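You operate a simulated robot arm through the tools that you are given. There is no shell and no other tool. Be economical: measure what you need, move in short steps, check, and stop when the job is done.

You run a simulated two-armed robot. Do the job below in one go: nothing can be reset, and whatever is moved stays where it is left.

JOB
Take the blue cloth from the right half of the bench and lay it out flat on the left half of the bench.

It is judged by the outcome, as a careful person would: the job done as asked, and still so three seconds after it is handed in. It fails if anything else is knocked over, pushed out of place, dropped, spilled or broken. Flat cloth is picked up by pressing the open fingertips on it (5 to 10 N) and closing them slowly along it; thin cloth reads only 2 to 8 mm in the jaws.

ROBOT AND FRAMES
Two 6-joint arms with two-finger parallel grippers on one trunk, on a base that drives. Base frame: it is fixed to the floor where the robot stands at the start and does not move with it; the origin is under the middle of the robot, x ahead of it, y to its left, z up; the surface under the hand at the start is at about z = 0.85. Readings come in m, degrees, newtons and seconds.
The left shoulder is at the start at [-0.102, 0.177, 0.758], the right one opposite. With the tool pointing down near the work surface each hand reaches from about 0.1 to 0.68 m from the robot's upright axis, wherever it stands, measured 20 degrees to its own side. Places, roughly: left half of the bench [0.7, -1, 0.8]. Payload 1.57 kg a hand.
The TCP of each hand is the grasp point between the finger pads, 0.03 m short of the fingertips. In the tool frame z runs along the fingers and y along their closing line. The gripper opens to 0.08 m. The fingers are 0.017 m wide and 0.012 m thick; the gripper's body (0.04 by 0.082 m) begins 0.08 m behind the TCP.
Orientation is told as [roll, pitch, yaw] about the base's x, y, z axes, in that order, counted from this pose: with the fingers straight down and closing along the base's y, the tool's x points along the base's -x, its y along +y and its z along -z.

CONTROLS
- The arms move only by the tool move_arm. It takes "left_plan", "right_plan" or both (then of equal length, played together; a hand with none holds still); each is a list of rows, each a list of 2 entries, a list of its own where there are three numbers: the shift along the tool's x, y, z in m, then the turn, a rotation vector about the tool's x, y, z in degrees. In form: [[[tx, ty, tz], [ax, ay, az]], ...]. A call has 1 to 20 rows; each row is the pose to reach, as a shift and turn from the pose commanded when the call began, along the tool's axes at that moment. "left_fingers" and "right_fingers" are, for a hand that has rows, the closure in counts, from 0 (fully open) to 255 (shut), set as the call begins (left out, the last holds). Each row takes 0.2 s and may step no farther than 0.05 m and 8.6 degrees from the row before; otherwise, or with a gripper value out of range, the whole call is refused. A pose out of reach is approached as far as the arm can. The call stops where the force on the tool passes 40 N (or 10 N more than at its start, if that is more) or the arm is blocked; 0.2 s more then pass. Each finger travels about 0.072 m/s and halts on what it meets, pressing with about 43 N; the grip force reading is that of the motor and also rises with nothing between the fingers. The clock runs only during rows and for 0.2 s after the last one: add rows that repeat a pose to give the fingers time. The reply holds the time, the measured pose of the TCP, the force on the tool along the base axes, the opening and the grip force, in the units named above and with some noise, with the torque about the TCP (base axes, N m) and any sound that the robot's microphone picked up, and new pictures: "pictures" is both (left out), scene, wrist or none (wrist: the cameras of the hands that moved).
- Cameras (640 x 400 px; columns grow to the right, rows downward): "scene" is now at [0.0366, -0.0052, 1.4748]; the picture's right is [-0.05, -1.00, 0.00], its down [-0.79, 0.04, -0.61] and it looks along [0.61, -0.03, -0.79] (base axes); focal length 282 px, centre (320, 200). "left" rides on the left gripper at [0.072, 0.007, -0.122] in its tool frame; the picture's right is [-0.09, 1.00, 0.00], its down [-0.84, -0.08, -0.54] and it looks along [-0.54, -0.05, 0.84] (tool axes); focal length 238 px, centre (320, 200). "right" rides on the right gripper at [0.072, -0.007, -0.122] in its tool frame; the picture's right is [0.09, 1.00, 0.00], its down [-0.84, 0.08, -0.54] and it looks along [-0.54, 0.05, 0.84] (tool axes); focal length 238 px, centre (320, 200). There is no depth. A picture from a camera that has moved, and an enlarged one, comes with that camera's place and axes in the base frame and with its lens.
- raise_lower(by): slides the trunk up (or, below 0, down) by that many m; the arms and the scene camera ride with it, the base frame stays. It gives what a move gives, with no picture.
- drive_base(legs): drives the robot by 1 to 6 legs, each [ahead, left, turn to the left] in m, m and degrees, along the robot's own axes; the way and the turn of a leg run together, so that a leg with both is an arc; at most 1.5 m and 180 degrees a leg. The arms and the cameras ride along, it lands a little off, and it stops where it bumps. It gives what a move gives, and a new picture of the scene camera.
- head_to(pan, tilt): turns the head with the scene camera to pan (to the left, within 143 degrees either way) and tilt (down, from -29 to 69), counted from straight ahead of the robot. It gives what a move gives, and a new picture of the scene camera.
- inspect(camera, box): a new picture of the part [left, top, right, bottom] of that camera's present view, enlarged. It takes no simulated time.
- sign_off(): hands the job in; it is judged then, once.

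Work in short steps. Places have to be worked out from the pictures, the camera data and where the tool is seen: move nearer, look again, correct. Check each grasp and each placing, and mend what went wrong. You have 120 turns and 260 pictures in all, those below and enlarged ones among them. Open the grippers and draw the arms clear of the work before you hand the job in, unless the task says otherwise; then end with one line.

The tools are called after "Call:" as a command line: name --argument value ..., lists and objects as JSON in quotes. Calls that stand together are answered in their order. move_arm: Moves the arms, as the interface text tells. Its arguments: {"type":"object","properties":{"left_plan":{"type":"array","items":{"type":"array"}},"left_fingers":{"type":"number"},"right_plan":{"type":"array","items":{"type":"array"}},"right_fingers":{"type":"number"},"pictures":{"type":"string","enum":["both","scene","wrist","none"]}},"required":[]} The other tools are called the same way: raise_lower (by) slides the trunk up or down; drive_base (legs) drives the base; head_to (pan, tilt) turns the head that bears the scene camera; inspect (camera, box) takes an enlarged picture of a part of a camera's view; sign_off () hands the job in.

At the start:

```text
time: 0.0
left_tool_pos: [0.4277, 0.371, 0.9964]
left_tcp_rot: [0.1, 0.0, 0.0]
left_force: [0.7, -0.6, -0.2]
left_wrist_torque: [-0.01, 0.0, 0.01]
left_gripper_width: 0.0799
left_finger_force: 0.0
right_tool_pos: [0.4081, -0.0704, 1.0503]
right_tcp_rot: [0.1, 0.0, 0.0]
right_force: [-0.5, -0.4, 0.8]
right_wrist_torque: [0.0, -0.03, 0.02]
right_gripper_width: 0.08
right_finger_force: 0.0
trunk travel left (down, up): [-0.2, 0.128]
robot x, y, heading: [-0.0022, 0.0025, 0.0]
head pan, tilt: [-3.0, 52.1]
```

scene: 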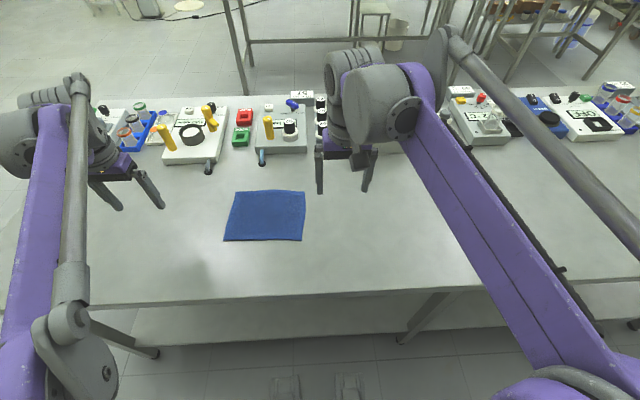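
right: 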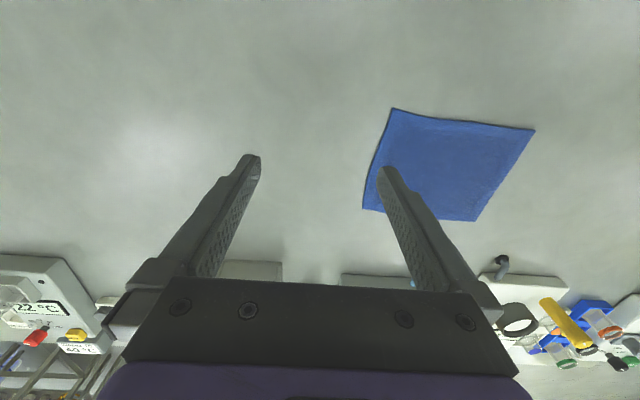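
left: 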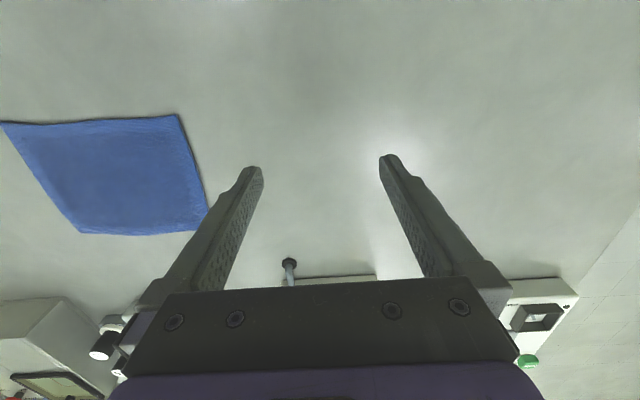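

The blue cloth is in front of me near [0.48, 0.12]. The place given as "left half" is at y = -1, on my right, so I look there first.

Call:
head_to --pan -55 --tilt 40

Call:
inspect --camera "scene" --box '[0, 0, 640, 400]'

```text
time: 1.2
left_tool_pos: [0.4284, 0.3713, 0.9967]
left_tcp_rot: [0.0, 0.0, 0.1]
left_force: [0.6, 0.3, -0.5]
left_wrist_torque: [0.02, -0.02, -0.03]
left_gripper_width: 0.0798
left_finger_force: 0.1
right_tool_pos: [0.4083, -0.0694, 1.0516]
right_tcp_rot: [0.0, 0.1, 0.0]
right_force: [0.4, -0.9, 0.0]
right_wrist_torque: [0.03, -0.02, 0.0]
right_gripper_width: 0.0801
right_finger_force: 0.1
trunk travel left (down, up): [-0.2, 0.128]
robot x, y, heading: [-0.0025, -0.0008, 0.1]
head pan, tilt: [-55.0, 40.0]
camera scene: at [0.0105, -0.0708, 1.4917], right [-0.82, -0.57, 0.0], down [-0.37, 0.53, -0.77], along [0.44, -0.63, -0.64], focal length 282 px, centre (320, 200)
```

scene: 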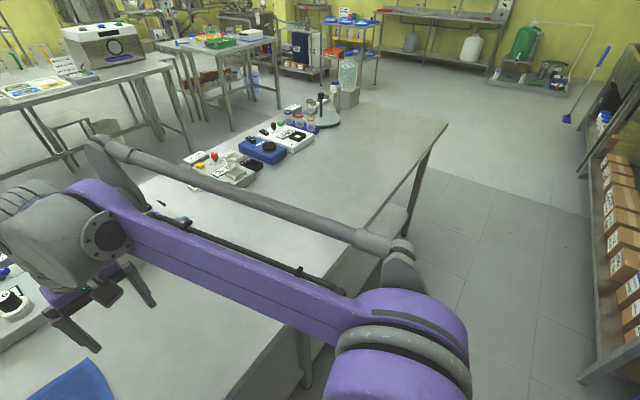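

```text
1.00 times, centred on (320, 200) of scene (not enlarged: the box is as wide or as high as the picture)
camera zoom: at [0.0105, -0.0708, 1.4917], right [-0.82, -0.57, 0.0], down [-0.37, 0.53, -0.77], along [0.44, -0.63, -0.64], focal length 282 px, centre (320, 200)
```

zoom: 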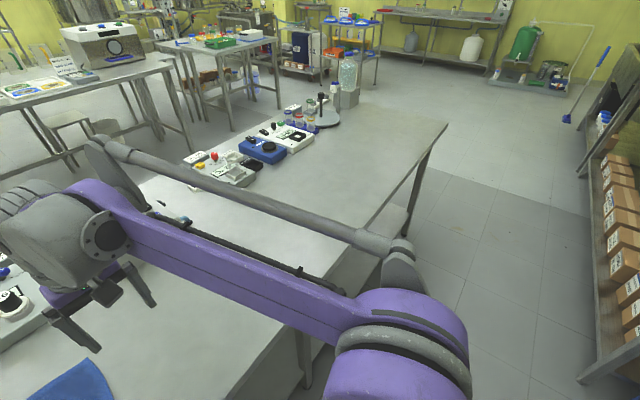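

The bench runs to y ≈ -1.6 and its left half (y ≈ -1) is clear in front. The cloth spans about x 0.40–0.56, y 0.01–0.22. I centre the base on it and look again.

Call:
drive_base --legs '[[0, 0.115, 0]]'

Call:
head_to --pan 0 --tilt 55

```text
time: 2.9
left_tool_pos: [0.4279, 0.4868, 0.9959]
left_tcp_rot: [0.1, -0.1, 0.0]
left_force: [0.2, 0.0, -0.3]
left_wrist_torque: [-0.03, 0.02, 0.01]
left_gripper_width: 0.08
left_finger_force: 0.2
right_tool_pos: [0.4081, 0.0455, 1.0497]
right_tcp_rot: [0.1, 0.0, 0.0]
right_force: [0.0, -0.1, 0.2]
right_wrist_torque: [-0.02, 0.02, 0.0]
right_gripper_width: 0.0802
right_finger_force: 0.1
trunk travel left (down, up): [-0.2, 0.128]
robot x, y, heading: [-0.0019, 0.1161, 0.1]
head pan, tilt: [-55.0, 40.0]
camera scene: at [0.0104, 0.0443, 1.4918], right [-0.82, -0.57, 0.0], down [-0.37, 0.53, -0.77], along [0.44, -0.63, -0.64], focal length 282 px, centre (320, 200)
```

scene: 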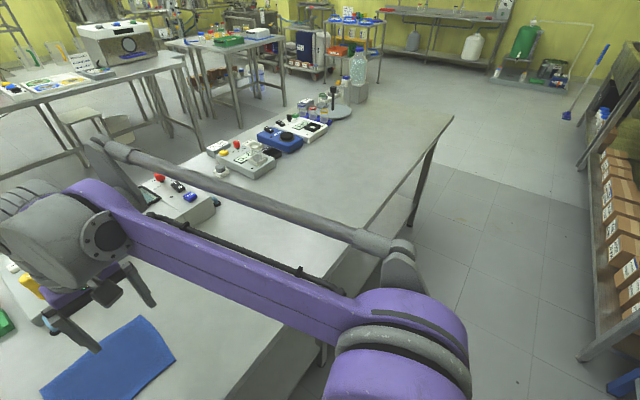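

```text
time: 4.1
left_tool_pos: [0.4295, 0.4872, 0.9971]
left_tcp_rot: [0.0, 0.0, 0.0]
left_force: [0.0, 0.6, 0.1]
left_wrist_torque: [-0.02, -0.03, 0.0]
left_gripper_width: 0.08
left_finger_force: 0.1
right_tool_pos: [0.4078, 0.0441, 1.0508]
right_tcp_rot: [0.1, 0.0, 0.0]
right_force: [-0.7, 0.0, -0.1]
right_wrist_torque: [0.03, 0.03, 0.02]
right_gripper_width: 0.0798
right_finger_force: 0.0
trunk travel left (down, up): [-0.2, 0.128]
robot x, y, heading: [-0.0019, 0.114, -0.0]
head pan, tilt: [0.0, 55.0]
camera scene: at [0.0338, 0.1135, 1.4711], right [0.0, -1.0, 0.0], down [-0.82, 0.0, -0.57], along [0.57, 0.0, -0.82], focal length 282 px, centre (320, 200)
```

scene: 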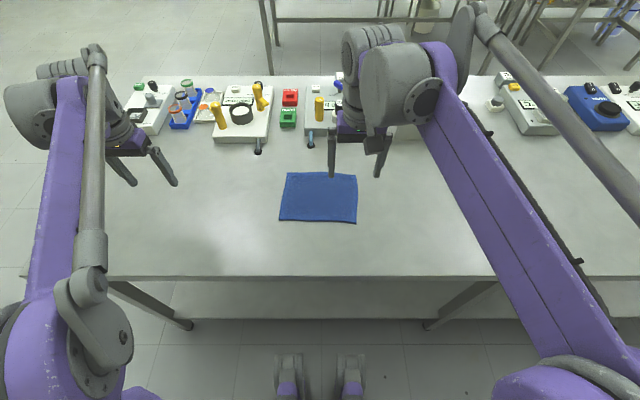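

The cloth corners come out near BL [0.40, 0.22], BR [0.394, 0.02], and the far edge is at x ≈ 0.56. I bring both hands over the near corners, fingers half closed to about 0.03 m.

Call:
move_arm --left_plan '[[[0.0015, -0.0375, 0.008], [0, 0, 0]], [[0.003, -0.075, 0.016], [0, 0, 0]], [[0.0045, -0.1125, 0.025], [0, 0, 0]], [[0.006, -0.15, 0.033], [0, 0, 0]], [[0.0075, -0.1875, 0.042], [0, 0, 0]], [[0.009, -0.225, 0.05], [0, 0, 0]], [[0.0105, -0.2625, 0.058], [0, 0, 0]], [[0.012, -0.3, 0.067], [0, 0, 0]]]' --right_plan '[[[0, 0.001, 0.015], [0, 0, 0]], [[0, 0.002, 0.03], [0, 0, 0]], [[0, 0.003, 0.045], [0, 0, 0]], [[0, 0.004, 0.06], [0, 0, 0]], [[0, 0.005, 0.075], [0, 0, 0]], [[0, 0.006, 0.09], [0, 0, 0]], [[0, 0.006, 0.105], [0, 0, 0]], [[0, 0.006, 0.12], [0, 0, 0]]]' --left_fingers 160 --right_fingers 160

```text
time: 5.9
left_tool_pos: [0.4167, 0.187, 0.9299]
left_tcp_rot: [0.0, -0.1, 0.0]
left_force: [-0.5, -0.4, 0.5]
left_wrist_torque: [0.0, -0.01, -0.01]
left_gripper_width: 0.0299
left_finger_force: 0.1
right_tool_pos: [0.4082, 0.0512, 0.9319]
right_tcp_rot: [0.1, 0.1, 0.0]
right_force: [0.0, 0.0, 0.7]
right_wrist_torque: [0.0, -0.05, -0.01]
right_gripper_width: 0.03
right_finger_force: 0.1
trunk travel left (down, up): [-0.2, 0.128]
robot x, y, heading: [0.0013, 0.1162, -0.1]
head pan, tilt: [0.0, 55.0]
camera scene: at [0.0341, 0.1129, 1.4711], right [0.0, -1.0, 0.0], down [-0.82, 0.0, -0.57], along [0.57, 0.0, -0.82], focal length 282 px, centre (320, 200)
camera right: at [0.3372, 0.0441, 1.0526], right [-0.09, 1.0, 0.0], down [0.84, 0.08, 0.54], along [0.54, 0.05, -0.84], focal length 238 px, centre (320, 200)
camera left: at [0.3445, 0.1929, 1.0506], right [0.09, 1.0, 0.0], down [0.84, -0.08, 0.54], along [0.54, -0.05, -0.84], focal length 238 px, centre (320, 200)
```

scene: 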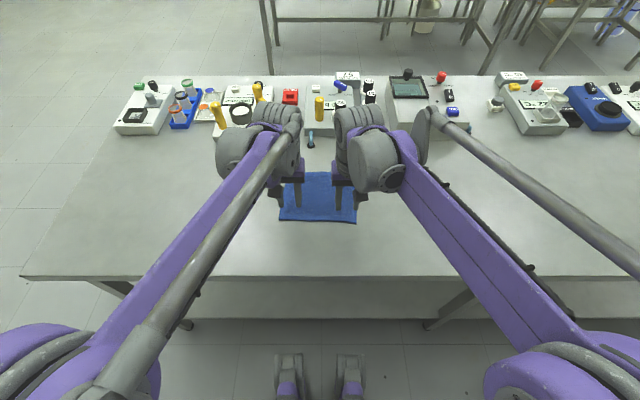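
right: 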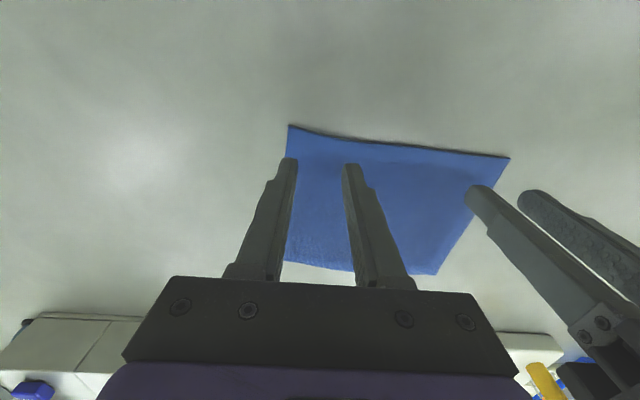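
left: 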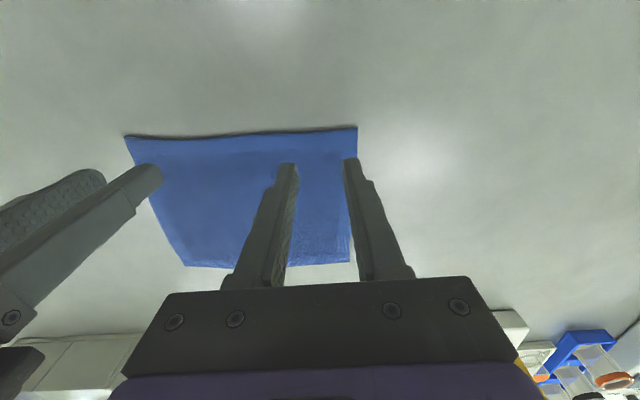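

Corners confirmed: left [0.403, 0.219], right [0.395, 0.023]. I lower both hands to just above contact, shifting the right one slightly inward.

Call:
move_arm --left_plan '[[[0, -0.001, 0.015], [0, 0, 0]], [[0, -0.001, 0.03], [0, 0, 0]], [[0, -0.001, 0.04], [0, 0, 0]], [[0, -0.001, 0.045], [0, 0, 0]], [[0, -0.001, 0.045], [0, 0, 0]]]' --right_plan '[[[0, 0.006, 0.015], [0, 0, 0]], [[0, 0.006, 0.03], [0, 0, 0]], [[0, 0.006, 0.04], [0, 0, 0]], [[0, 0.006, 0.047], [0, 0, 0]], [[0, 0.006, 0.047], [0, 0, 0]]]' --pictures "wrist"

```text
time: 7.1
left_tool_pos: [0.4157, 0.186, 0.8847]
left_tcp_rot: [0.0, 0.0, 0.0]
left_force: [0.1, -0.2, 1.0]
left_wrist_torque: [0.03, -0.02, -0.03]
left_gripper_width: 0.03
left_finger_force: 0.0
right_tool_pos: [0.4084, 0.0571, 0.8837]
right_tcp_rot: [0.0, -0.1, 0.0]
right_force: [-0.1, 0.7, 3.5]
right_wrist_torque: [-0.05, -0.01, 0.01]
right_gripper_width: 0.0298
right_finger_force: 0.1
trunk travel left (down, up): [-0.2, 0.128]
robot x, y, heading: [-0.0009, 0.1143, -0.2]
head pan, tilt: [0.0, 55.0]
camera right: at [0.3377, 0.0513, 1.0057], right [-0.09, 1.0, 0.0], down [0.84, 0.08, 0.54], along [0.54, 0.05, -0.84], focal length 238 px, centre (320, 200)
camera left: at [0.3441, 0.1922, 1.0055], right [0.09, 1.0, 0.0], down [0.84, -0.08, 0.54], along [0.54, -0.05, -0.84], focal length 238 px, centre (320, 200)
```

right: 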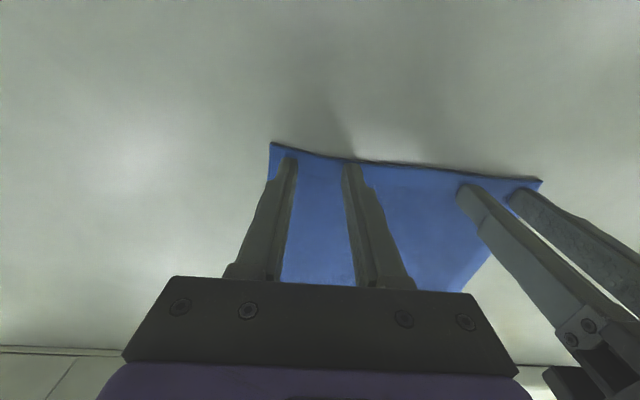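
left: 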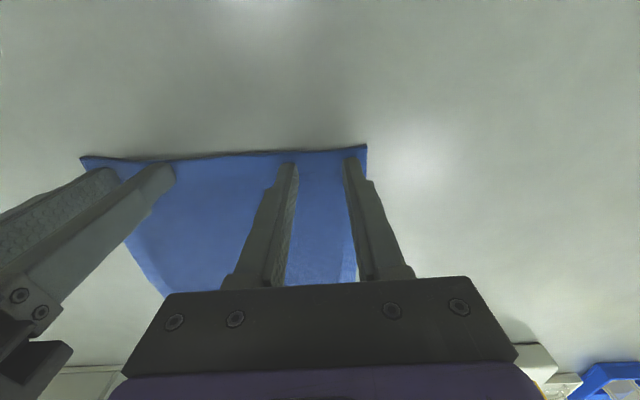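

Right is just touching (3.5 N), left almost. I press both slightly more.

Call:
move_arm --left_plan '[[[0, 0, 0.001], [0, 0, 0]], [[0, 0, 0.0018], [0, 0, 0]], [[0, 0, 0.0018], [0, 0, 0]]]' --right_plan '[[[0, 0, 0.0005], [0, 0, 0]], [[0, 0, 0.0008], [0, 0, 0]], [[0, 0, 0.0008], [0, 0, 0]]]' --pictures "none"

```text
time: 7.9
left_tool_pos: [0.4152, 0.1863, 0.8833]
left_tcp_rot: [0.0, 0.0, -0.1]
left_force: [0.8, 0.1, 7.7]
left_wrist_torque: [0.02, -0.07, 0.0]
left_gripper_width: 0.0298
left_finger_force: 0.0
right_tool_pos: [0.4078, 0.0564, 0.8841]
right_tcp_rot: [0.0, 0.0, 0.1]
right_force: [1.8, 0.5, 7.6]
right_wrist_torque: [0.0, -0.04, 0.0]
right_gripper_width: 0.0295
right_finger_force: 0.0
trunk travel left (down, up): [-0.2, 0.128]
robot x, y, heading: [0.0004, 0.1155, -0.4]
head pan, tilt: [0.0, 55.0]
```

Both press with about 7.6 N. I close slowly in steps.

Call:
move_arm --left_plan '[[[0, 0, 0], [0, 0, 0]], [[0, 0, 0], [0, 0, 0]]]' --right_plan '[[[0, 0, 0], [0, 0, 0]], [[0, 0, 0], [0, 0, 0]]]' --left_fingers 185 --right_fingers 185 --pictures "none"

Call:
move_arm --left_plan '[[[0, 0, 0], [0, 0, 0]], [[0, 0, 0], [0, 0, 0]]]' --right_plan '[[[0, 0, 0], [0, 0, 0]], [[0, 0, 0], [0, 0, 0]]]' --left_fingers 210 --right_fingers 210 --pictures "wrist"

```text
time: 8.5
left_tool_pos: [0.4162, 0.1853, 0.8835]
left_tcp_rot: [0.0, 0.0, -0.1]
left_force: [-0.1, -1.6, 7.2]
left_wrist_torque: [-0.06, -0.04, 0.04]
left_gripper_width: 0.0215
left_finger_force: 0.0
right_tool_pos: [0.408, 0.056, 0.8827]
right_tcp_rot: [0.0, 0.1, 0.0]
right_force: [0.1, 1.6, 6.4]
right_wrist_torque: [0.01, -0.02, 0.0]
right_gripper_width: 0.0216
right_finger_force: 0.0
trunk travel left (down, up): [-0.2, 0.128]
robot x, y, heading: [-0.0008, 0.1159, -0.1]
head pan, tilt: [0.0, 55.0]
```

```text
time: 9.1
left_tool_pos: [0.417, 0.1852, 0.8834]
left_tcp_rot: [-0.1, 0.0, 0.0]
left_force: [-0.4, -0.7, 7.1]
left_wrist_torque: [-0.05, 0.02, 0.02]
left_gripper_width: 0.014
left_finger_force: 0.0
right_tool_pos: [0.4062, 0.0573, 0.8838]
right_tcp_rot: [-0.1, 0.0, 0.0]
right_force: [-0.2, 1.0, 6.5]
right_wrist_torque: [-0.01, 0.03, 0.03]
right_gripper_width: 0.0137
right_finger_force: 0.0
trunk travel left (down, up): [-0.2, 0.128]
robot x, y, heading: [0.0014, 0.1127, -0.1]
head pan, tilt: [0.0, 55.0]
camera right: at [0.3372, 0.051, 1.005], right [-0.09, 1.0, 0.0], down [0.84, 0.08, 0.54], along [0.54, 0.05, -0.84], focal length 238 px, centre (320, 200)
camera left: at [0.3437, 0.1919, 1.0042], right [0.09, 1.0, 0.0], down [0.84, -0.08, 0.54], along [0.54, -0.05, -0.84], focal length 238 px, centre (320, 200)
```

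right: 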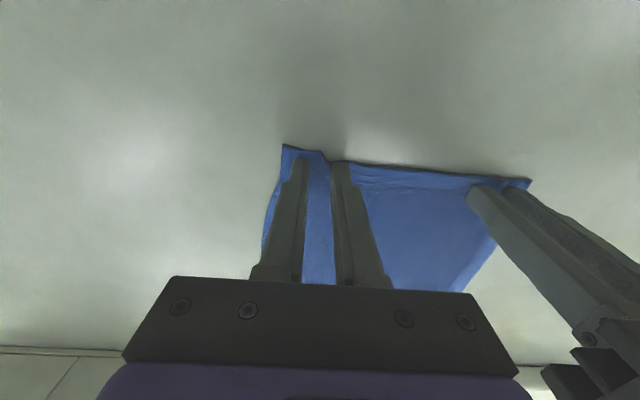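
left: 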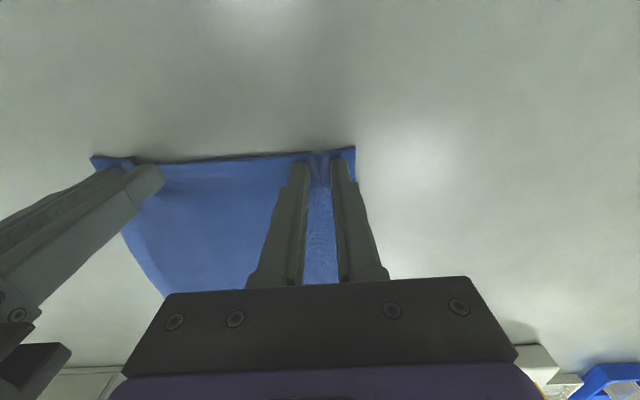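

The cloth is gathering between the fingers on both sides. I close fully in two more steps.

Call:
move_arm --left_plan '[[[0, 0, 0], [0, 0, 0]], [[0, 0, 0], [0, 0, 0]]]' --right_plan '[[[0, 0, 0], [0, 0, 0]], [[0, 0, 0], [0, 0, 0]]]' --left_fingers 232 --right_fingers 232 --pictures "none"

Call:
move_arm --left_plan '[[[0, 0, 0], [0, 0, 0]], [[0, 0, 0], [0, 0, 0]], [[0, 0, 0], [0, 0, 0]]]' --right_plan '[[[0, 0, 0], [0, 0, 0]], [[0, 0, 0], [0, 0, 0]], [[0, 0, 0], [0, 0, 0]]]' --left_fingers 255 --right_fingers 255 --pictures "wrist"

```text
time: 9.7
left_tool_pos: [0.4158, 0.1855, 0.8834]
left_tcp_rot: [-0.2, 0.1, 0.1]
left_force: [-1.5, -1.3, 7.7]
left_wrist_torque: [-0.07, 0.02, -0.03]
left_gripper_width: 0.0076
left_finger_force: 0.6
right_tool_pos: [0.4074, 0.0579, 0.885]
right_tcp_rot: [0.0, -0.1, 0.0]
right_force: [-0.4, 1.5, 7.3]
right_wrist_torque: [0.05, -0.01, 0.0]
right_gripper_width: 0.0082
right_finger_force: 0.5
trunk travel left (down, up): [-0.2, 0.128]
robot x, y, heading: [-0.0015, 0.1153, 0.0]
head pan, tilt: [0.0, 55.0]
```

```text
time: 10.5
left_tool_pos: [0.4155, 0.1865, 0.8831]
left_tcp_rot: [0.0, 0.0, 0.0]
left_force: [0.4, -1.7, 6.5]
left_wrist_torque: [0.0, -0.03, 0.01]
left_gripper_width: 0.0037
left_finger_force: 24.4
right_tool_pos: [0.4076, 0.0574, 0.8837]
right_tcp_rot: [-0.1, 0.0, 0.1]
right_force: [0.1, -0.2, 8.2]
right_wrist_torque: [-0.02, 0.01, 0.02]
right_gripper_width: 0.0
right_finger_force: 21.4
trunk travel left (down, up): [-0.2, 0.128]
robot x, y, heading: [0.0027, 0.1155, -0.1]
head pan, tilt: [0.0, 55.0]
camera right: at [0.3373, 0.0509, 1.005], right [-0.09, 1.0, 0.0], down [0.84, 0.08, 0.54], along [0.54, 0.05, -0.84], focal length 238 px, centre (320, 200)
camera left: at [0.3437, 0.1918, 1.0042], right [0.09, 1.0, 0.0], down [0.84, -0.08, 0.54], along [0.54, -0.05, -0.84], focal length 238 px, centre (320, 200)
```

right: 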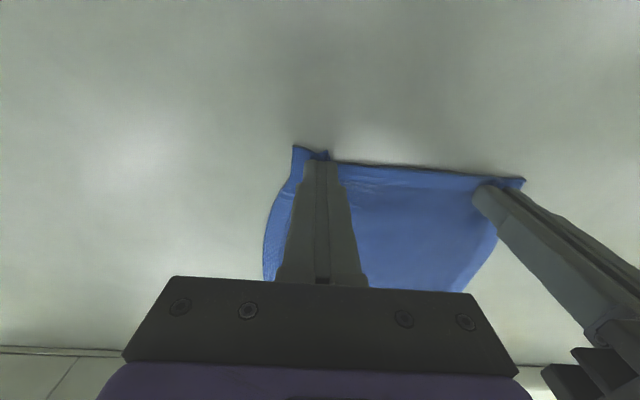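
left: 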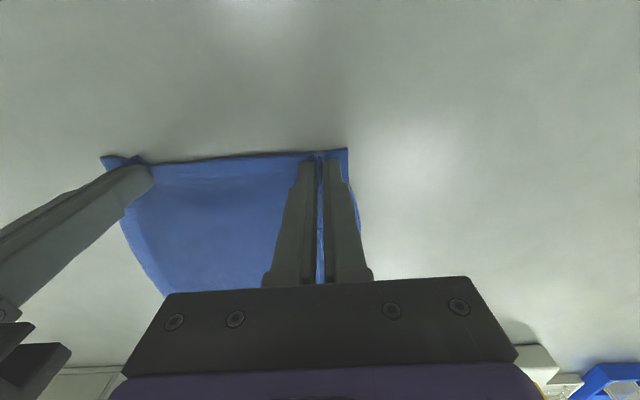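

Left holds cloth (3.7 mm), right missed (0.0 mm). I reopen the right one lifted slightly, moving it a few mm further in.

Call:
move_arm --right_plan '[[[0, 0, 0], [0, 0, 0]], [[0, 0, 0], [0, 0, 0]], [[0, 0, -0.005], [0, 0, 0]], [[-0.006, 0, -0.005], [0, 0, 0]], [[-0.006, 0, -0.002], [0, 0, 0]], [[-0.006, 0, 0.001], [0, 0, 0]], [[-0.006, 0, 0.001], [0, 0, 0]]]' --right_fingers 155 --pictures "wrist"

```text
time: 12.1
left_tool_pos: [0.4165, 0.1867, 0.8833]
left_tcp_rot: [0.0, 0.0, 0.1]
left_force: [1.0, -0.2, 6.5]
left_wrist_torque: [0.05, 0.01, 0.03]
left_gripper_width: 0.0037
left_finger_force: 24.8
right_tool_pos: [0.4123, 0.0572, 0.8825]
right_tcp_rot: [-0.1, 0.0, 0.0]
right_force: [1.2, 0.6, 11.5]
right_wrist_torque: [0.01, -0.05, 0.02]
right_gripper_width: 0.0316
right_finger_force: 0.1
trunk travel left (down, up): [-0.2, 0.128]
robot x, y, heading: [0.0049, 0.117, 0.1]
head pan, tilt: [0.0, 55.0]
camera right: at [0.3432, 0.051, 1.0046], right [-0.09, 1.0, 0.0], down [0.84, 0.08, 0.54], along [0.54, 0.05, -0.84], focal length 238 px, centre (320, 200)
```

right: 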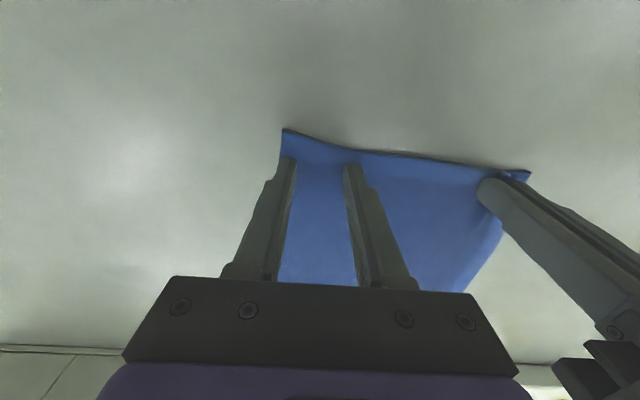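

Pressing with 11.5 N now; I ease off a hair and close slowly.

Call:
move_arm --right_plan '[[[0, 0, -0.0004], [0, 0, 0]], [[0, 0, -0.0004], [0, 0, 0]]]' --right_fingers 180 --pictures "none"

Call:
move_arm --right_plan '[[[0, 0, 0], [0, 0, 0]], [[0, 0, 0], [0, 0, 0]]]' --right_fingers 205 --pictures "none"

Call:
move_arm --right_plan '[[[0, 0, 0], [0, 0, 0]], [[0, 0, 0], [0, 0, 0]]]' --right_fingers 225 --pictures "none"

Call:
move_arm --right_plan '[[[0, 0, 0], [0, 0, 0]], [[0, 0, 0], [0, 0, 0]], [[0, 0, 0], [0, 0, 0]]]' --right_fingers 255 --pictures "wrist"

```text
time: 12.7
left_tool_pos: [0.4148, 0.1854, 0.8824]
left_tcp_rot: [0.0, 0.0, -0.1]
left_force: [1.1, -0.4, 6.9]
left_wrist_torque: [-0.03, -0.02, 0.01]
left_gripper_width: 0.0039
left_finger_force: 24.6
right_tool_pos: [0.4131, 0.0579, 0.8828]
right_tcp_rot: [0.0, 0.0, -0.1]
right_force: [0.3, 2.4, 10.3]
right_wrist_torque: [0.09, -0.03, 0.01]
right_gripper_width: 0.0235
right_finger_force: 0.1
trunk travel left (down, up): [-0.2, 0.128]
robot x, y, heading: [0.0004, 0.1122, 0.2]
head pan, tilt: [0.0, 55.0]
```

```text
time: 13.3
left_tool_pos: [0.4154, 0.1851, 0.883]
left_tcp_rot: [-0.1, 0.0, 0.0]
left_force: [0.5, -2.8, 6.9]
left_wrist_torque: [-0.09, 0.0, 0.04]
left_gripper_width: 0.0038
left_finger_force: 24.6
right_tool_pos: [0.4131, 0.0582, 0.8845]
right_tcp_rot: [-0.1, 0.0, -0.1]
right_force: [0.0, 3.8, 10.1]
right_wrist_torque: [0.1, -0.02, 0.0]
right_gripper_width: 0.016
right_finger_force: 3.1
trunk travel left (down, up): [-0.2, 0.128]
robot x, y, heading: [-0.0012, 0.114, 0.3]
head pan, tilt: [0.0, 55.0]
```

```text
time: 13.9
left_tool_pos: [0.415, 0.184, 0.8832]
left_tcp_rot: [0.0, 0.0, 0.0]
left_force: [0.3, -7.2, 6.4]
left_wrist_torque: [-0.22, -0.02, -0.04]
left_gripper_width: 0.0037
left_finger_force: 24.3
right_tool_pos: [0.4129, 0.0569, 0.8838]
right_tcp_rot: [0.1, 0.0, 0.0]
right_force: [1.2, 8.2, 10.7]
right_wrist_torque: [0.28, -0.04, -0.02]
right_gripper_width: 0.0084
right_finger_force: 6.3
trunk travel left (down, up): [-0.2, 0.128]
robot x, y, heading: [0.0026, 0.1138, -0.2]
head pan, tilt: [0.0, 55.0]
```

```text
time: 14.7
left_tool_pos: [0.4147, 0.1858, 0.884]
left_tcp_rot: [-0.2, 0.0, -0.1]
left_force: [-0.5, -12.7, 7.3]
left_wrist_torque: [-0.37, 0.02, 0.0]
left_gripper_width: 0.0036
left_finger_force: 24.5
right_tool_pos: [0.4129, 0.058, 0.8829]
right_tcp_rot: [0.1, -0.1, 0.0]
right_force: [1.9, 15.5, 9.5]
right_wrist_torque: [0.52, -0.05, -0.02]
right_gripper_width: 0.0039
right_finger_force: 24.8
trunk travel left (down, up): [-0.2, 0.128]
robot x, y, heading: [-0.0024, 0.1179, 0.3]
head pan, tilt: [0.0, 55.0]
camera right: at [0.343, 0.0516, 1.0047], right [-0.09, 1.0, 0.0], down [0.84, 0.08, 0.54], along [0.54, 0.05, -0.84], focal length 238 px, centre (320, 200)
```

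right: 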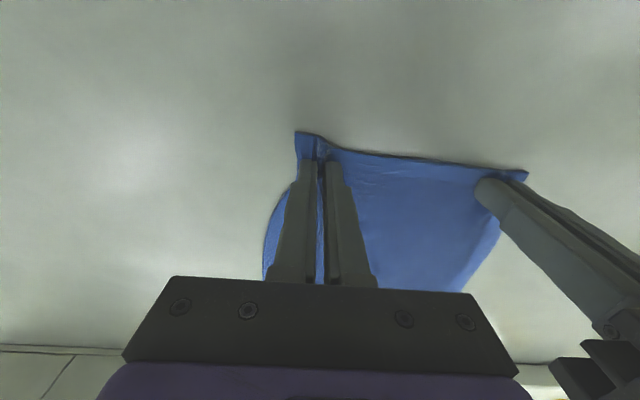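

Both hands now hold cloth (3.6 / 3.9 mm), with some tension between them. I ease them 4 mm together and lift.

Call:
move_arm --left_plan '[[[0, -0.002, 0], [0, 0, 0]], [[0, -0.002, -0.01], [0, 0, 0]], [[0, -0.002, -0.03], [0, 0, 0]], [[0, -0.002, -0.06], [0, 0, 0]], [[0, -0.002, -0.09], [0, 0, 0]], [[0, -0.002, -0.12], [0, 0, 0]], [[0, -0.002, -0.15], [0, 0, 0]], [[0, -0.002, -0.18], [0, 0, 0]], [[0, -0.002, -0.21], [0, 0, 0]], [[0, -0.002, -0.21], [0, 0, 0]]]' --right_plan '[[[0, 0.002, 0], [0, 0, 0]], [[0, 0.002, -0.01], [0, 0, 0]], [[0, 0.002, -0.03], [0, 0, 0]], [[0, 0.002, -0.06], [0, 0, 0]], [[0, 0.002, -0.09], [0, 0, 0]], [[0, 0.002, -0.12], [0, 0, 0]], [[0, 0.002, -0.15], [0, 0, 0]], [[0, 0.002, -0.18], [0, 0, 0]], [[0, 0.002, -0.21], [0, 0, 0]], [[0, 0.002, -0.21], [0, 0, 0]]]'

```text
time: 16.9
left_tool_pos: [0.4167, 0.1819, 1.0943]
left_tcp_rot: [-0.1, 0.0, 0.1]
left_force: [-0.1, -6.4, -0.5]
left_wrist_torque: [-0.17, 0.03, 0.01]
left_gripper_width: 0.0037
left_finger_force: 24.8
right_tool_pos: [0.4126, 0.0581, 1.093]
right_tcp_rot: [0.0, 0.1, 0.1]
right_force: [1.2, 5.4, -0.1]
right_wrist_torque: [0.19, -0.05, -0.02]
right_gripper_width: 0.0036
right_finger_force: 24.7
trunk travel left (down, up): [-0.2, 0.128]
robot x, y, heading: [0.0048, 0.1115, 0.1]
head pan, tilt: [0.0, 55.0]
camera scene: at [0.0338, 0.1136, 1.471], right [0.0, -1.0, 0.0], down [-0.82, 0.0, -0.57], along [0.57, 0.0, -0.82], focal length 282 px, centre (320, 200)
camera right: at [0.3423, 0.0531, 1.2155], right [-0.09, 1.0, 0.0], down [0.84, 0.08, 0.54], along [0.54, 0.05, -0.84], focal length 238 px, centre (320, 200)
camera left: at [0.3452, 0.1895, 1.2142], right [0.09, 1.0, 0.0], down [0.84, -0.08, 0.54], along [0.54, -0.05, -0.84], focal length 238 px, centre (320, 200)
```

scene: 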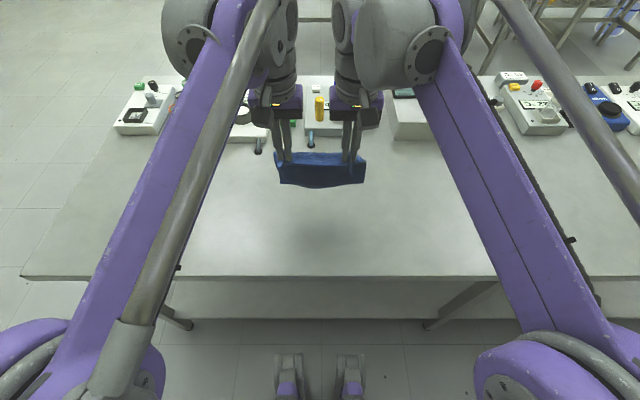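
right: 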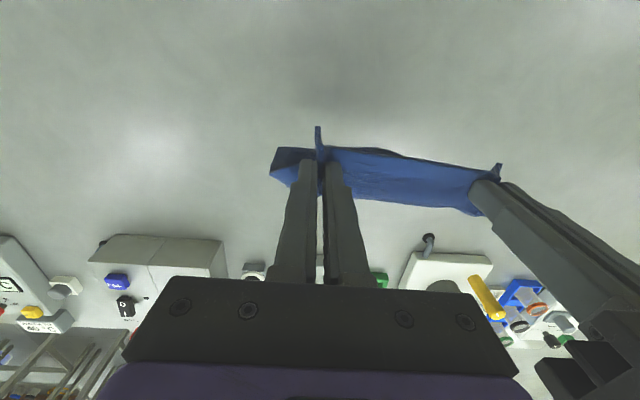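
left: 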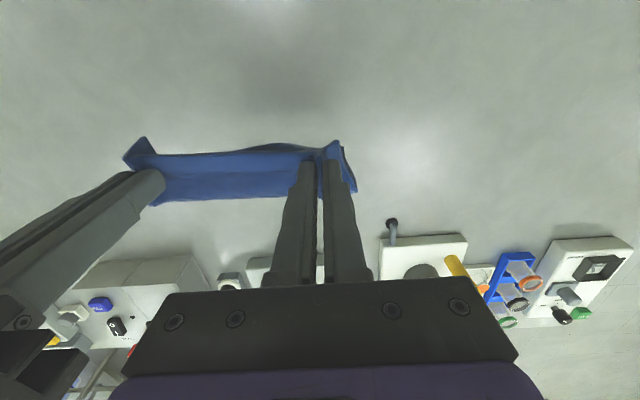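

Cloth hangs cleanly between both hands. I drive 1.05 m to the right.

Call:
drive_base --legs '[[0, -0.55, 0], [0, -0.5, 0]]'

```text
time: 26.8
left_tool_pos: [0.4158, -0.8737, 1.093]
left_tcp_rot: [0.0, 0.0, -0.2]
left_force: [-0.7, -5.5, 0.0]
left_wrist_torque: [-0.13, -0.01, -0.03]
left_gripper_width: 0.0037
left_finger_force: 25.0
right_tool_pos: [0.4096, -0.9981, 1.0949]
right_tcp_rot: [0.0, -0.1, -0.2]
right_force: [0.9, 6.1, 0.2]
right_wrist_torque: [0.17, 0.01, -0.01]
right_gripper_width: 0.0035
right_finger_force: 24.6
trunk travel left (down, up): [-0.2, 0.128]
robot x, y, heading: [-0.0048, -0.9411, -0.3]
head pan, tilt: [0.0, 55.0]
camera scene: at [0.0308, -0.9423, 1.4711], right [0.0, -1.0, 0.0], down [-0.82, 0.0, -0.57], along [0.57, 0.0, -0.82], focal length 282 px, centre (320, 200)
```

scene: 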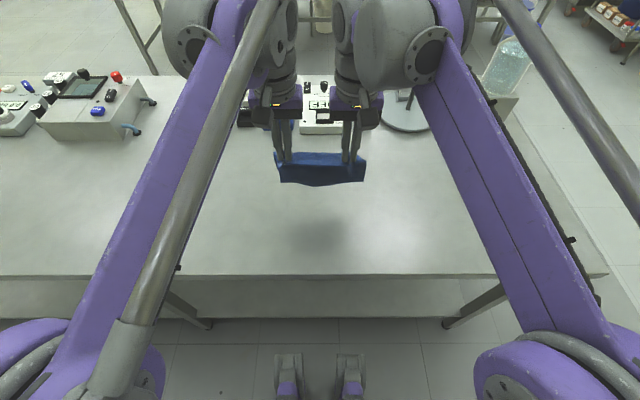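

I'm over the clear left-half area (bench spans y ≈ -1.6 to 0.8; devices start at x ≈ 0.7). I move the hands forward and lower until the hanging edge is near the top.

Call:
move_arm --left_plan '[[[-0.02, 0, 0], [0, 0, 0]], [[-0.04, 0, 0.01], [0, 0, 0]], [[-0.06, 0, 0.025], [0, 0, 0]], [[-0.065, 0, 0.04], [0, 0, 0]], [[-0.065, 0, 0.05], [0, 0, 0]], [[-0.065, 0, 0.05], [0, 0, 0]]]' --right_plan '[[[-0.02, 0, 0], [0, 0, 0]], [[-0.04, 0, 0.01], [0, 0, 0]], [[-0.06, 0, 0.025], [0, 0, 0]], [[-0.065, 0, 0.04], [0, 0, 0]], [[-0.065, 0, 0.05], [0, 0, 0]], [[-0.065, 0, 0.05], [0, 0, 0]]]'

```text
time: 28.2
left_tool_pos: [0.4797, -0.8742, 1.0422]
left_tcp_rot: [0.0, 0.0, -0.2]
left_force: [-0.8, -5.2, 0.1]
left_wrist_torque: [-0.14, 0.03, -0.01]
left_gripper_width: 0.0039
left_finger_force: 25.1
right_tool_pos: [0.4752, -0.9969, 1.0446]
right_tcp_rot: [0.0, 0.0, -0.1]
right_force: [0.9, 5.8, 0.3]
right_wrist_torque: [0.16, -0.04, -0.03]
right_gripper_width: 0.0036
right_finger_force: 24.8
trunk travel left (down, up): [-0.2, 0.128]
robot x, y, heading: [-0.0039, -0.9408, -0.1]
head pan, tilt: [0.0, 55.0]
camera scene: at [0.0308, -0.9422, 1.4711], right [0.0, -1.0, 0.0], down [-0.82, 0.0, -0.57], along [0.57, 0.0, -0.82], focal length 282 px, centre (320, 200)
camera right: at [0.4046, -1.0038, 1.1652], right [-0.09, 1.0, 0.0], down [0.84, 0.07, 0.54], along [0.54, 0.05, -0.84], focal length 238 px, centre (320, 200)
camera left: at [0.408, -0.8672, 1.1636], right [0.1, 1.0, 0.0], down [0.84, -0.08, 0.54], along [0.54, -0.05, -0.84], focal length 238 px, centre (320, 200)
```

scene: 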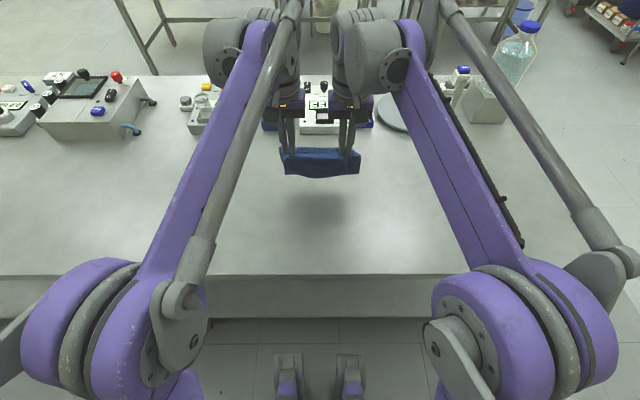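
right: 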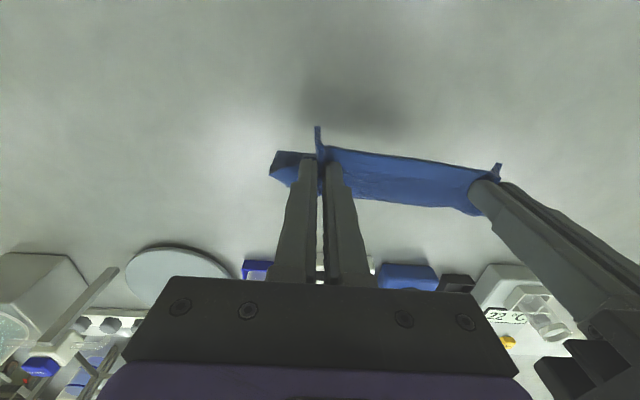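
left: 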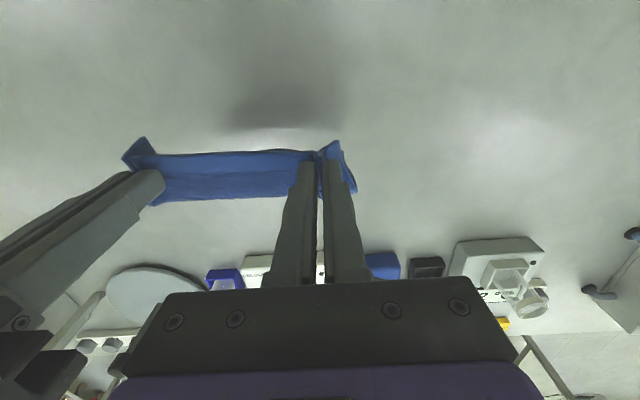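

The cloth edge is some cm above the top. I lower along an arc drawing back towards me, so the cloth lies down forward from its far edge.

Call:
move_arm --left_plan '[[[0, 0, 0.02], [0, 0, 0]], [[0, 0, 0.035], [0, 0, 0]], [[0.005, 0, 0.05], [0, 0, 0]], [[0.012, 0, 0.063], [0, 0, 0]], [[0.022, 0, 0.076], [0, 0, 0]], [[0.034, 0, 0.089], [0, 0, 0]], [[0.034, 0, 0.089], [0, 0, 0]]]' --right_plan '[[[0, 0, 0.02], [0, 0, 0]], [[0, 0, 0.035], [0, 0, 0]], [[0.005, 0, 0.05], [0, 0, 0]], [[0.012, 0, 0.063], [0, 0, 0]], [[0.022, 0, 0.076], [0, 0, 0]], [[0.034, 0, 0.089], [0, 0, 0]], [[0.034, 0, 0.089], [0, 0, 0]]]'

```text
time: 29.8
left_tool_pos: [0.4456, -0.8738, 0.9538]
left_tcp_rot: [0.0, 0.0, -0.3]
left_force: [-0.4, -3.3, 0.1]
left_wrist_torque: [-0.13, 0.02, 0.01]
left_gripper_width: 0.0037
left_finger_force: 24.9
right_tool_pos: [0.4404, -0.9977, 0.9542]
right_tcp_rot: [0.0, -0.1, -0.3]
right_force: [0.3, 4.1, -0.9]
right_wrist_torque: [0.13, 0.0, 0.01]
right_gripper_width: 0.0037
right_finger_force: 24.7
trunk travel left (down, up): [-0.2, 0.128]
robot x, y, heading: [-0.0049, -0.9439, -0.1]
head pan, tilt: [0.0, 55.0]
camera scene: at [0.0312, -0.9422, 1.4711], right [0.0, -1.0, 0.0], down [-0.82, 0.0, -0.57], along [0.57, 0.0, -0.82], focal length 282 px, centre (320, 200)
camera right: at [0.3704, -1.0036, 1.0758], right [-0.09, 1.0, 0.0], down [0.84, 0.07, 0.54], along [0.54, 0.05, -0.84], focal length 238 px, centre (320, 200)
camera left: at [0.3735, -0.8676, 1.075], right [0.1, 1.0, 0.0], down [0.84, -0.08, 0.54], along [0.54, -0.05, -0.84], focal length 238 px, centre (320, 200)
```

scene: 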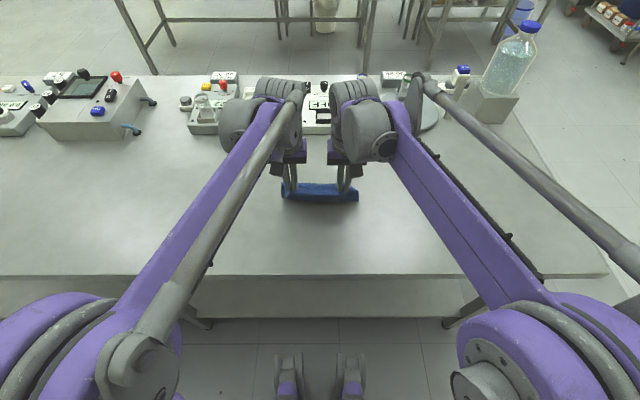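
right: 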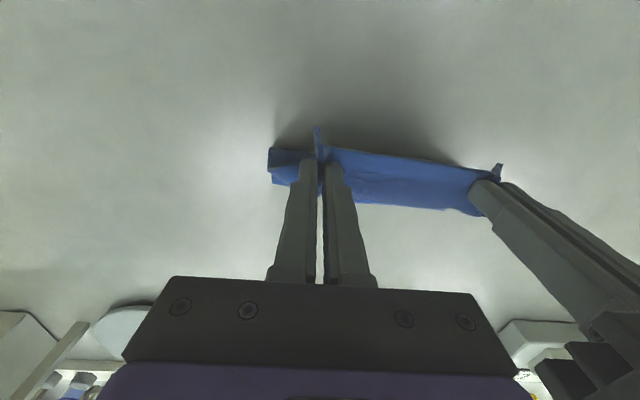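
left: 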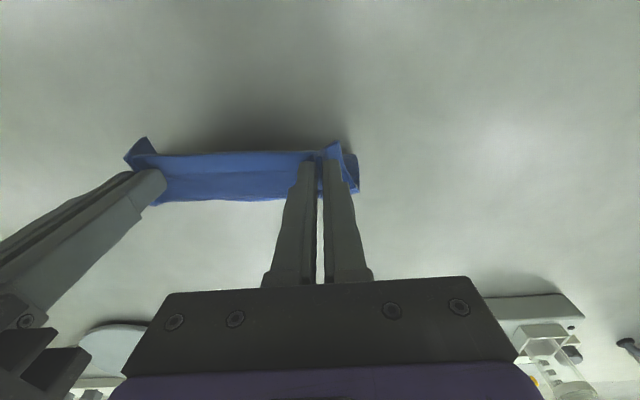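

Tips are ~7 cm above the top; I look closer at the cloth to see how its lower edge lies.

Call:
inspect --camera "left" --box '[90, 100, 390, 290]'

Call:
inspect --camera "scene" --box '[260, 150, 380, 225]'

```text
2.11 times, centred on (240, 195) of left
camera zoom: at [0.3735, -0.8676, 1.075], right [0.1, 1.0, 0.0], down [0.84, -0.08, 0.54], along [0.54, -0.05, -0.84], focal length 502 px, centre (488, 210)
```

zoom: 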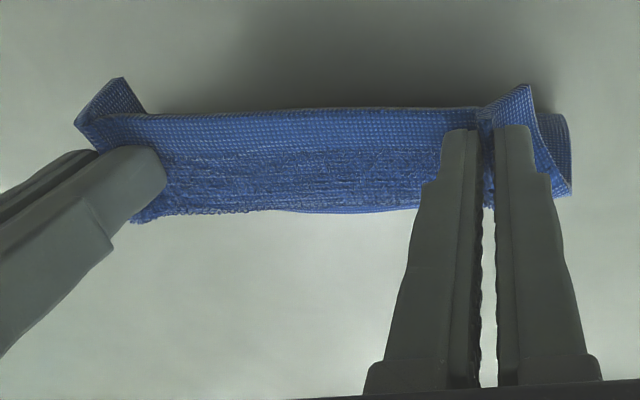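

```text
5.33 times, centred on (320, 188) of scene
camera zoom: at [0.0312, -0.9422, 1.4711], right [0.0, -1.0, 0.0], down [-0.82, 0.0, -0.57], along [0.57, 0.0, -0.82], focal length 1506 px, centre (320, 267)
```

zoom: 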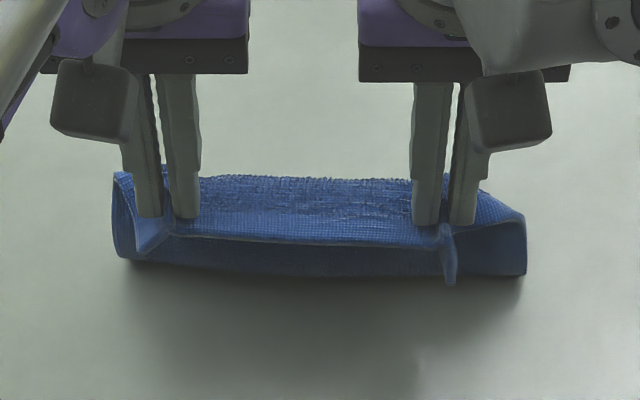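

The cloth bows forward from the pinch and then hangs down, its lower edge just about at the top. To make it trail forward I lift, go 10 cm further ahead, and then drag back with a shallower descent.

Call:
move_arm --left_plan '[[[0, 0, -0.03], [0, 0, 0]], [[-0.03, 0, -0.035], [0, 0, 0]], [[-0.06, 0, -0.035], [0, 0, 0]], [[-0.09, 0, -0.035], [0, 0, 0]], [[-0.115, 0, -0.035], [0, 0, 0]], [[-0.115, 0, -0.02], [0, 0, 0]], [[-0.115, 0, -0.005], [0, 0, 0]], [[-0.1, 0, 0.005], [0, 0, 0]], [[-0.08, 0, 0.01], [0, 0, 0]], [[-0.06, 0, 0.016], [0, 0, 0]], [[-0.06, 0, 0.016], [0, 0, 0]]]' --right_plan '[[[0, 0, -0.03], [0, 0, 0]], [[-0.03, 0, -0.035], [0, 0, 0]], [[-0.06, 0, -0.035], [0, 0, 0]], [[-0.09, 0, -0.035], [0, 0, 0]], [[-0.115, 0, -0.035], [0, 0, 0]], [[-0.115, 0, -0.02], [0, 0, 0]], [[-0.115, 0, -0.005], [0, 0, 0]], [[-0.1, 0, 0.005], [0, 0, 0]], [[-0.08, 0, 0.01], [0, 0, 0]], [[-0.06, 0, 0.016], [0, 0, 0]], [[-0.06, 0, 0.016], [0, 0, 0]]]' --pictures "none"

Call:
inspect --camera "left" --box '[90, 100, 390, 290]'

Call:
inspect --camera "scene" --box '[250, 125, 390, 215]'

```text
time: 32.2
left_tool_pos: [0.5048, -0.8755, 0.9375]
left_tcp_rot: [0.0, 0.0, -0.2]
left_force: [0.0, -4.6, -0.5]
left_wrist_torque: [-0.15, 0.02, 0.02]
left_gripper_width: 0.0038
left_finger_force: 24.8
right_tool_pos: [0.5006, -0.9991, 0.9363]
right_tcp_rot: [0.0, -0.1, -0.1]
right_force: [0.7, 4.9, -0.9]
right_wrist_torque: [0.17, 0.0, -0.01]
right_gripper_width: 0.0037
right_finger_force: 24.5
trunk travel left (down, up): [-0.2, 0.128]
robot x, y, heading: [-0.0049, -0.9402, -0.1]
head pan, tilt: [0.0, 55.0]
```

```text
2.11 times, centred on (240, 195) of left
camera zoom: at [0.4331, -0.8676, 1.0586], right [0.1, 1.0, 0.0], down [0.84, -0.08, 0.54], along [0.54, -0.05, -0.84], focal length 502 px, centre (488, 210)
```

zoom: 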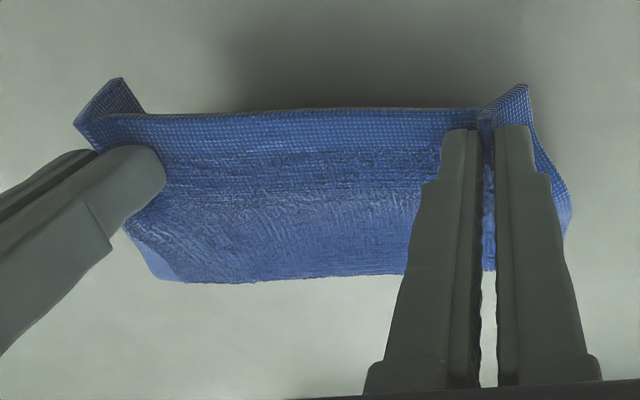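

```text
4.44 times, centred on (320, 170) of scene
camera zoom: at [0.0316, -0.9422, 1.471], right [0.0, -1.0, 0.0], down [-0.82, 0.0, -0.57], along [0.57, 0.0, -0.82], focal length 1255 px, centre (320, 333)
```

zoom: 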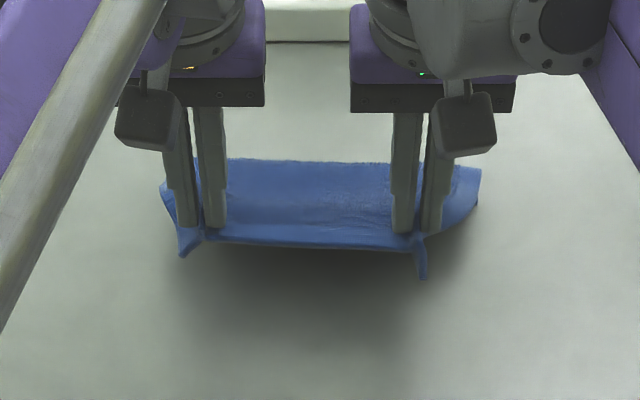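

The cloth now trails forward nicely. I continue the shallow descent while drawing back to the top.

Call:
move_arm --left_plan '[[[0.02, 0, 0.01], [0, 0, 0]], [[0.038, 0, 0.02], [0, 0, 0]], [[0.055, 0, 0.03], [0, 0, 0]], [[0.07, 0, 0.039], [0, 0, 0]], [[0.08, 0, 0.046], [0, 0, 0]], [[0.088, 0, 0.051], [0, 0, 0]], [[0.088, 0, 0.051], [0, 0, 0]]]' --right_plan '[[[0.02, 0, 0.01], [0, 0, 0]], [[0.038, 0, 0.02], [0, 0, 0]], [[0.055, 0, 0.03], [0, 0, 0]], [[0.07, 0, 0.039], [0, 0, 0]], [[0.08, 0, 0.046], [0, 0, 0]], [[0.088, 0, 0.051], [0, 0, 0]], [[0.088, 0, 0.051], [0, 0, 0]]]'

Call:
inspect --camera "scene" --box '[250, 145, 390, 235]'

```text
time: 33.8
left_tool_pos: [0.4168, -0.874, 0.8868]
left_tcp_rot: [0.0, 0.1, -0.3]
left_force: [-0.1, -6.1, 0.6]
left_wrist_torque: [-0.16, 0.02, 0.02]
left_gripper_width: 0.0037
left_finger_force: 24.3
right_tool_pos: [0.4124, -0.9977, 0.8875]
right_tcp_rot: [-0.1, 0.1, -0.2]
right_force: [0.2, 6.5, 0.5]
right_wrist_torque: [0.16, -0.01, -0.01]
right_gripper_width: 0.0037
right_finger_force: 24.9
trunk travel left (down, up): [-0.2, 0.128]
robot x, y, heading: [-0.0037, -0.9463, -0.1]
head pan, tilt: [0.0, 55.0]
camera scene: at [0.031, -0.9422, 1.4711], right [0.0, -1.0, 0.0], down [-0.82, 0.0, -0.57], along [0.57, 0.0, -0.82], focal length 282 px, centre (320, 200)
camera right: at [0.3421, -1.004, 1.0089], right [-0.09, 1.0, 0.0], down [0.84, 0.07, 0.54], along [0.54, 0.05, -0.84], focal length 238 px, centre (320, 200)
camera left: at [0.3451, -0.8673, 1.0077], right [0.1, 1.0, 0.0], down [0.84, -0.08, 0.54], along [0.54, -0.05, -0.84], focal length 238 px, centre (320, 200)
```

scene: 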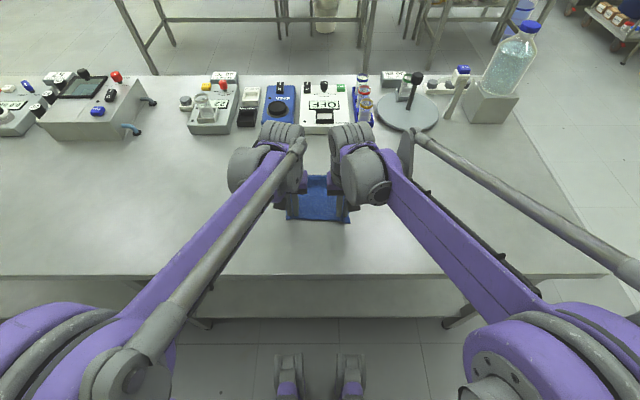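
right: 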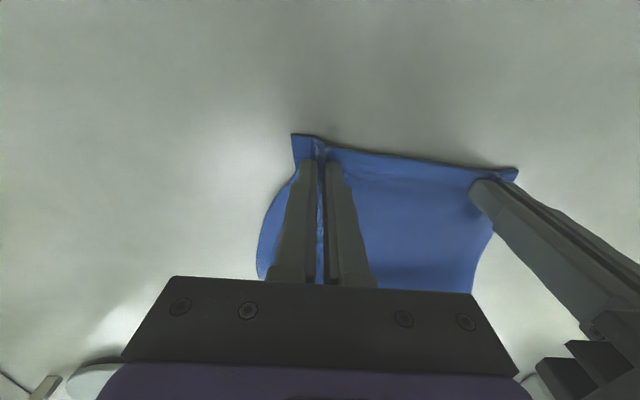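
left: 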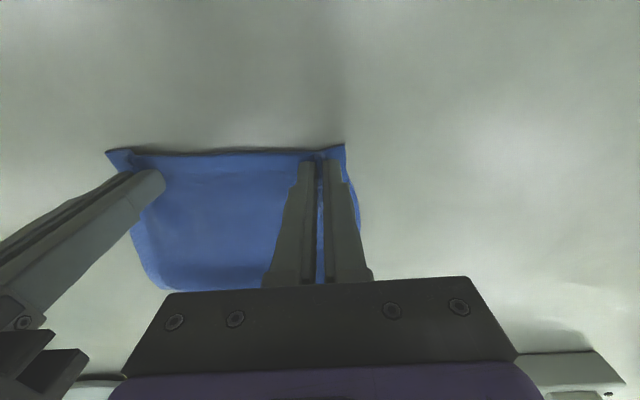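

```text
4.44 times, centred on (320, 190) of scene
camera zoom: at [0.031, -0.9422, 1.4711], right [0.0, -1.0, 0.0], down [-0.82, 0.0, -0.57], along [0.57, 0.0, -0.82], focal length 1255 px, centre (320, 244)
```

zoom: 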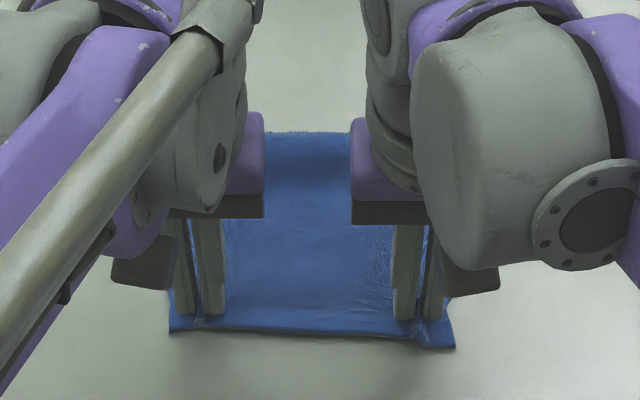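

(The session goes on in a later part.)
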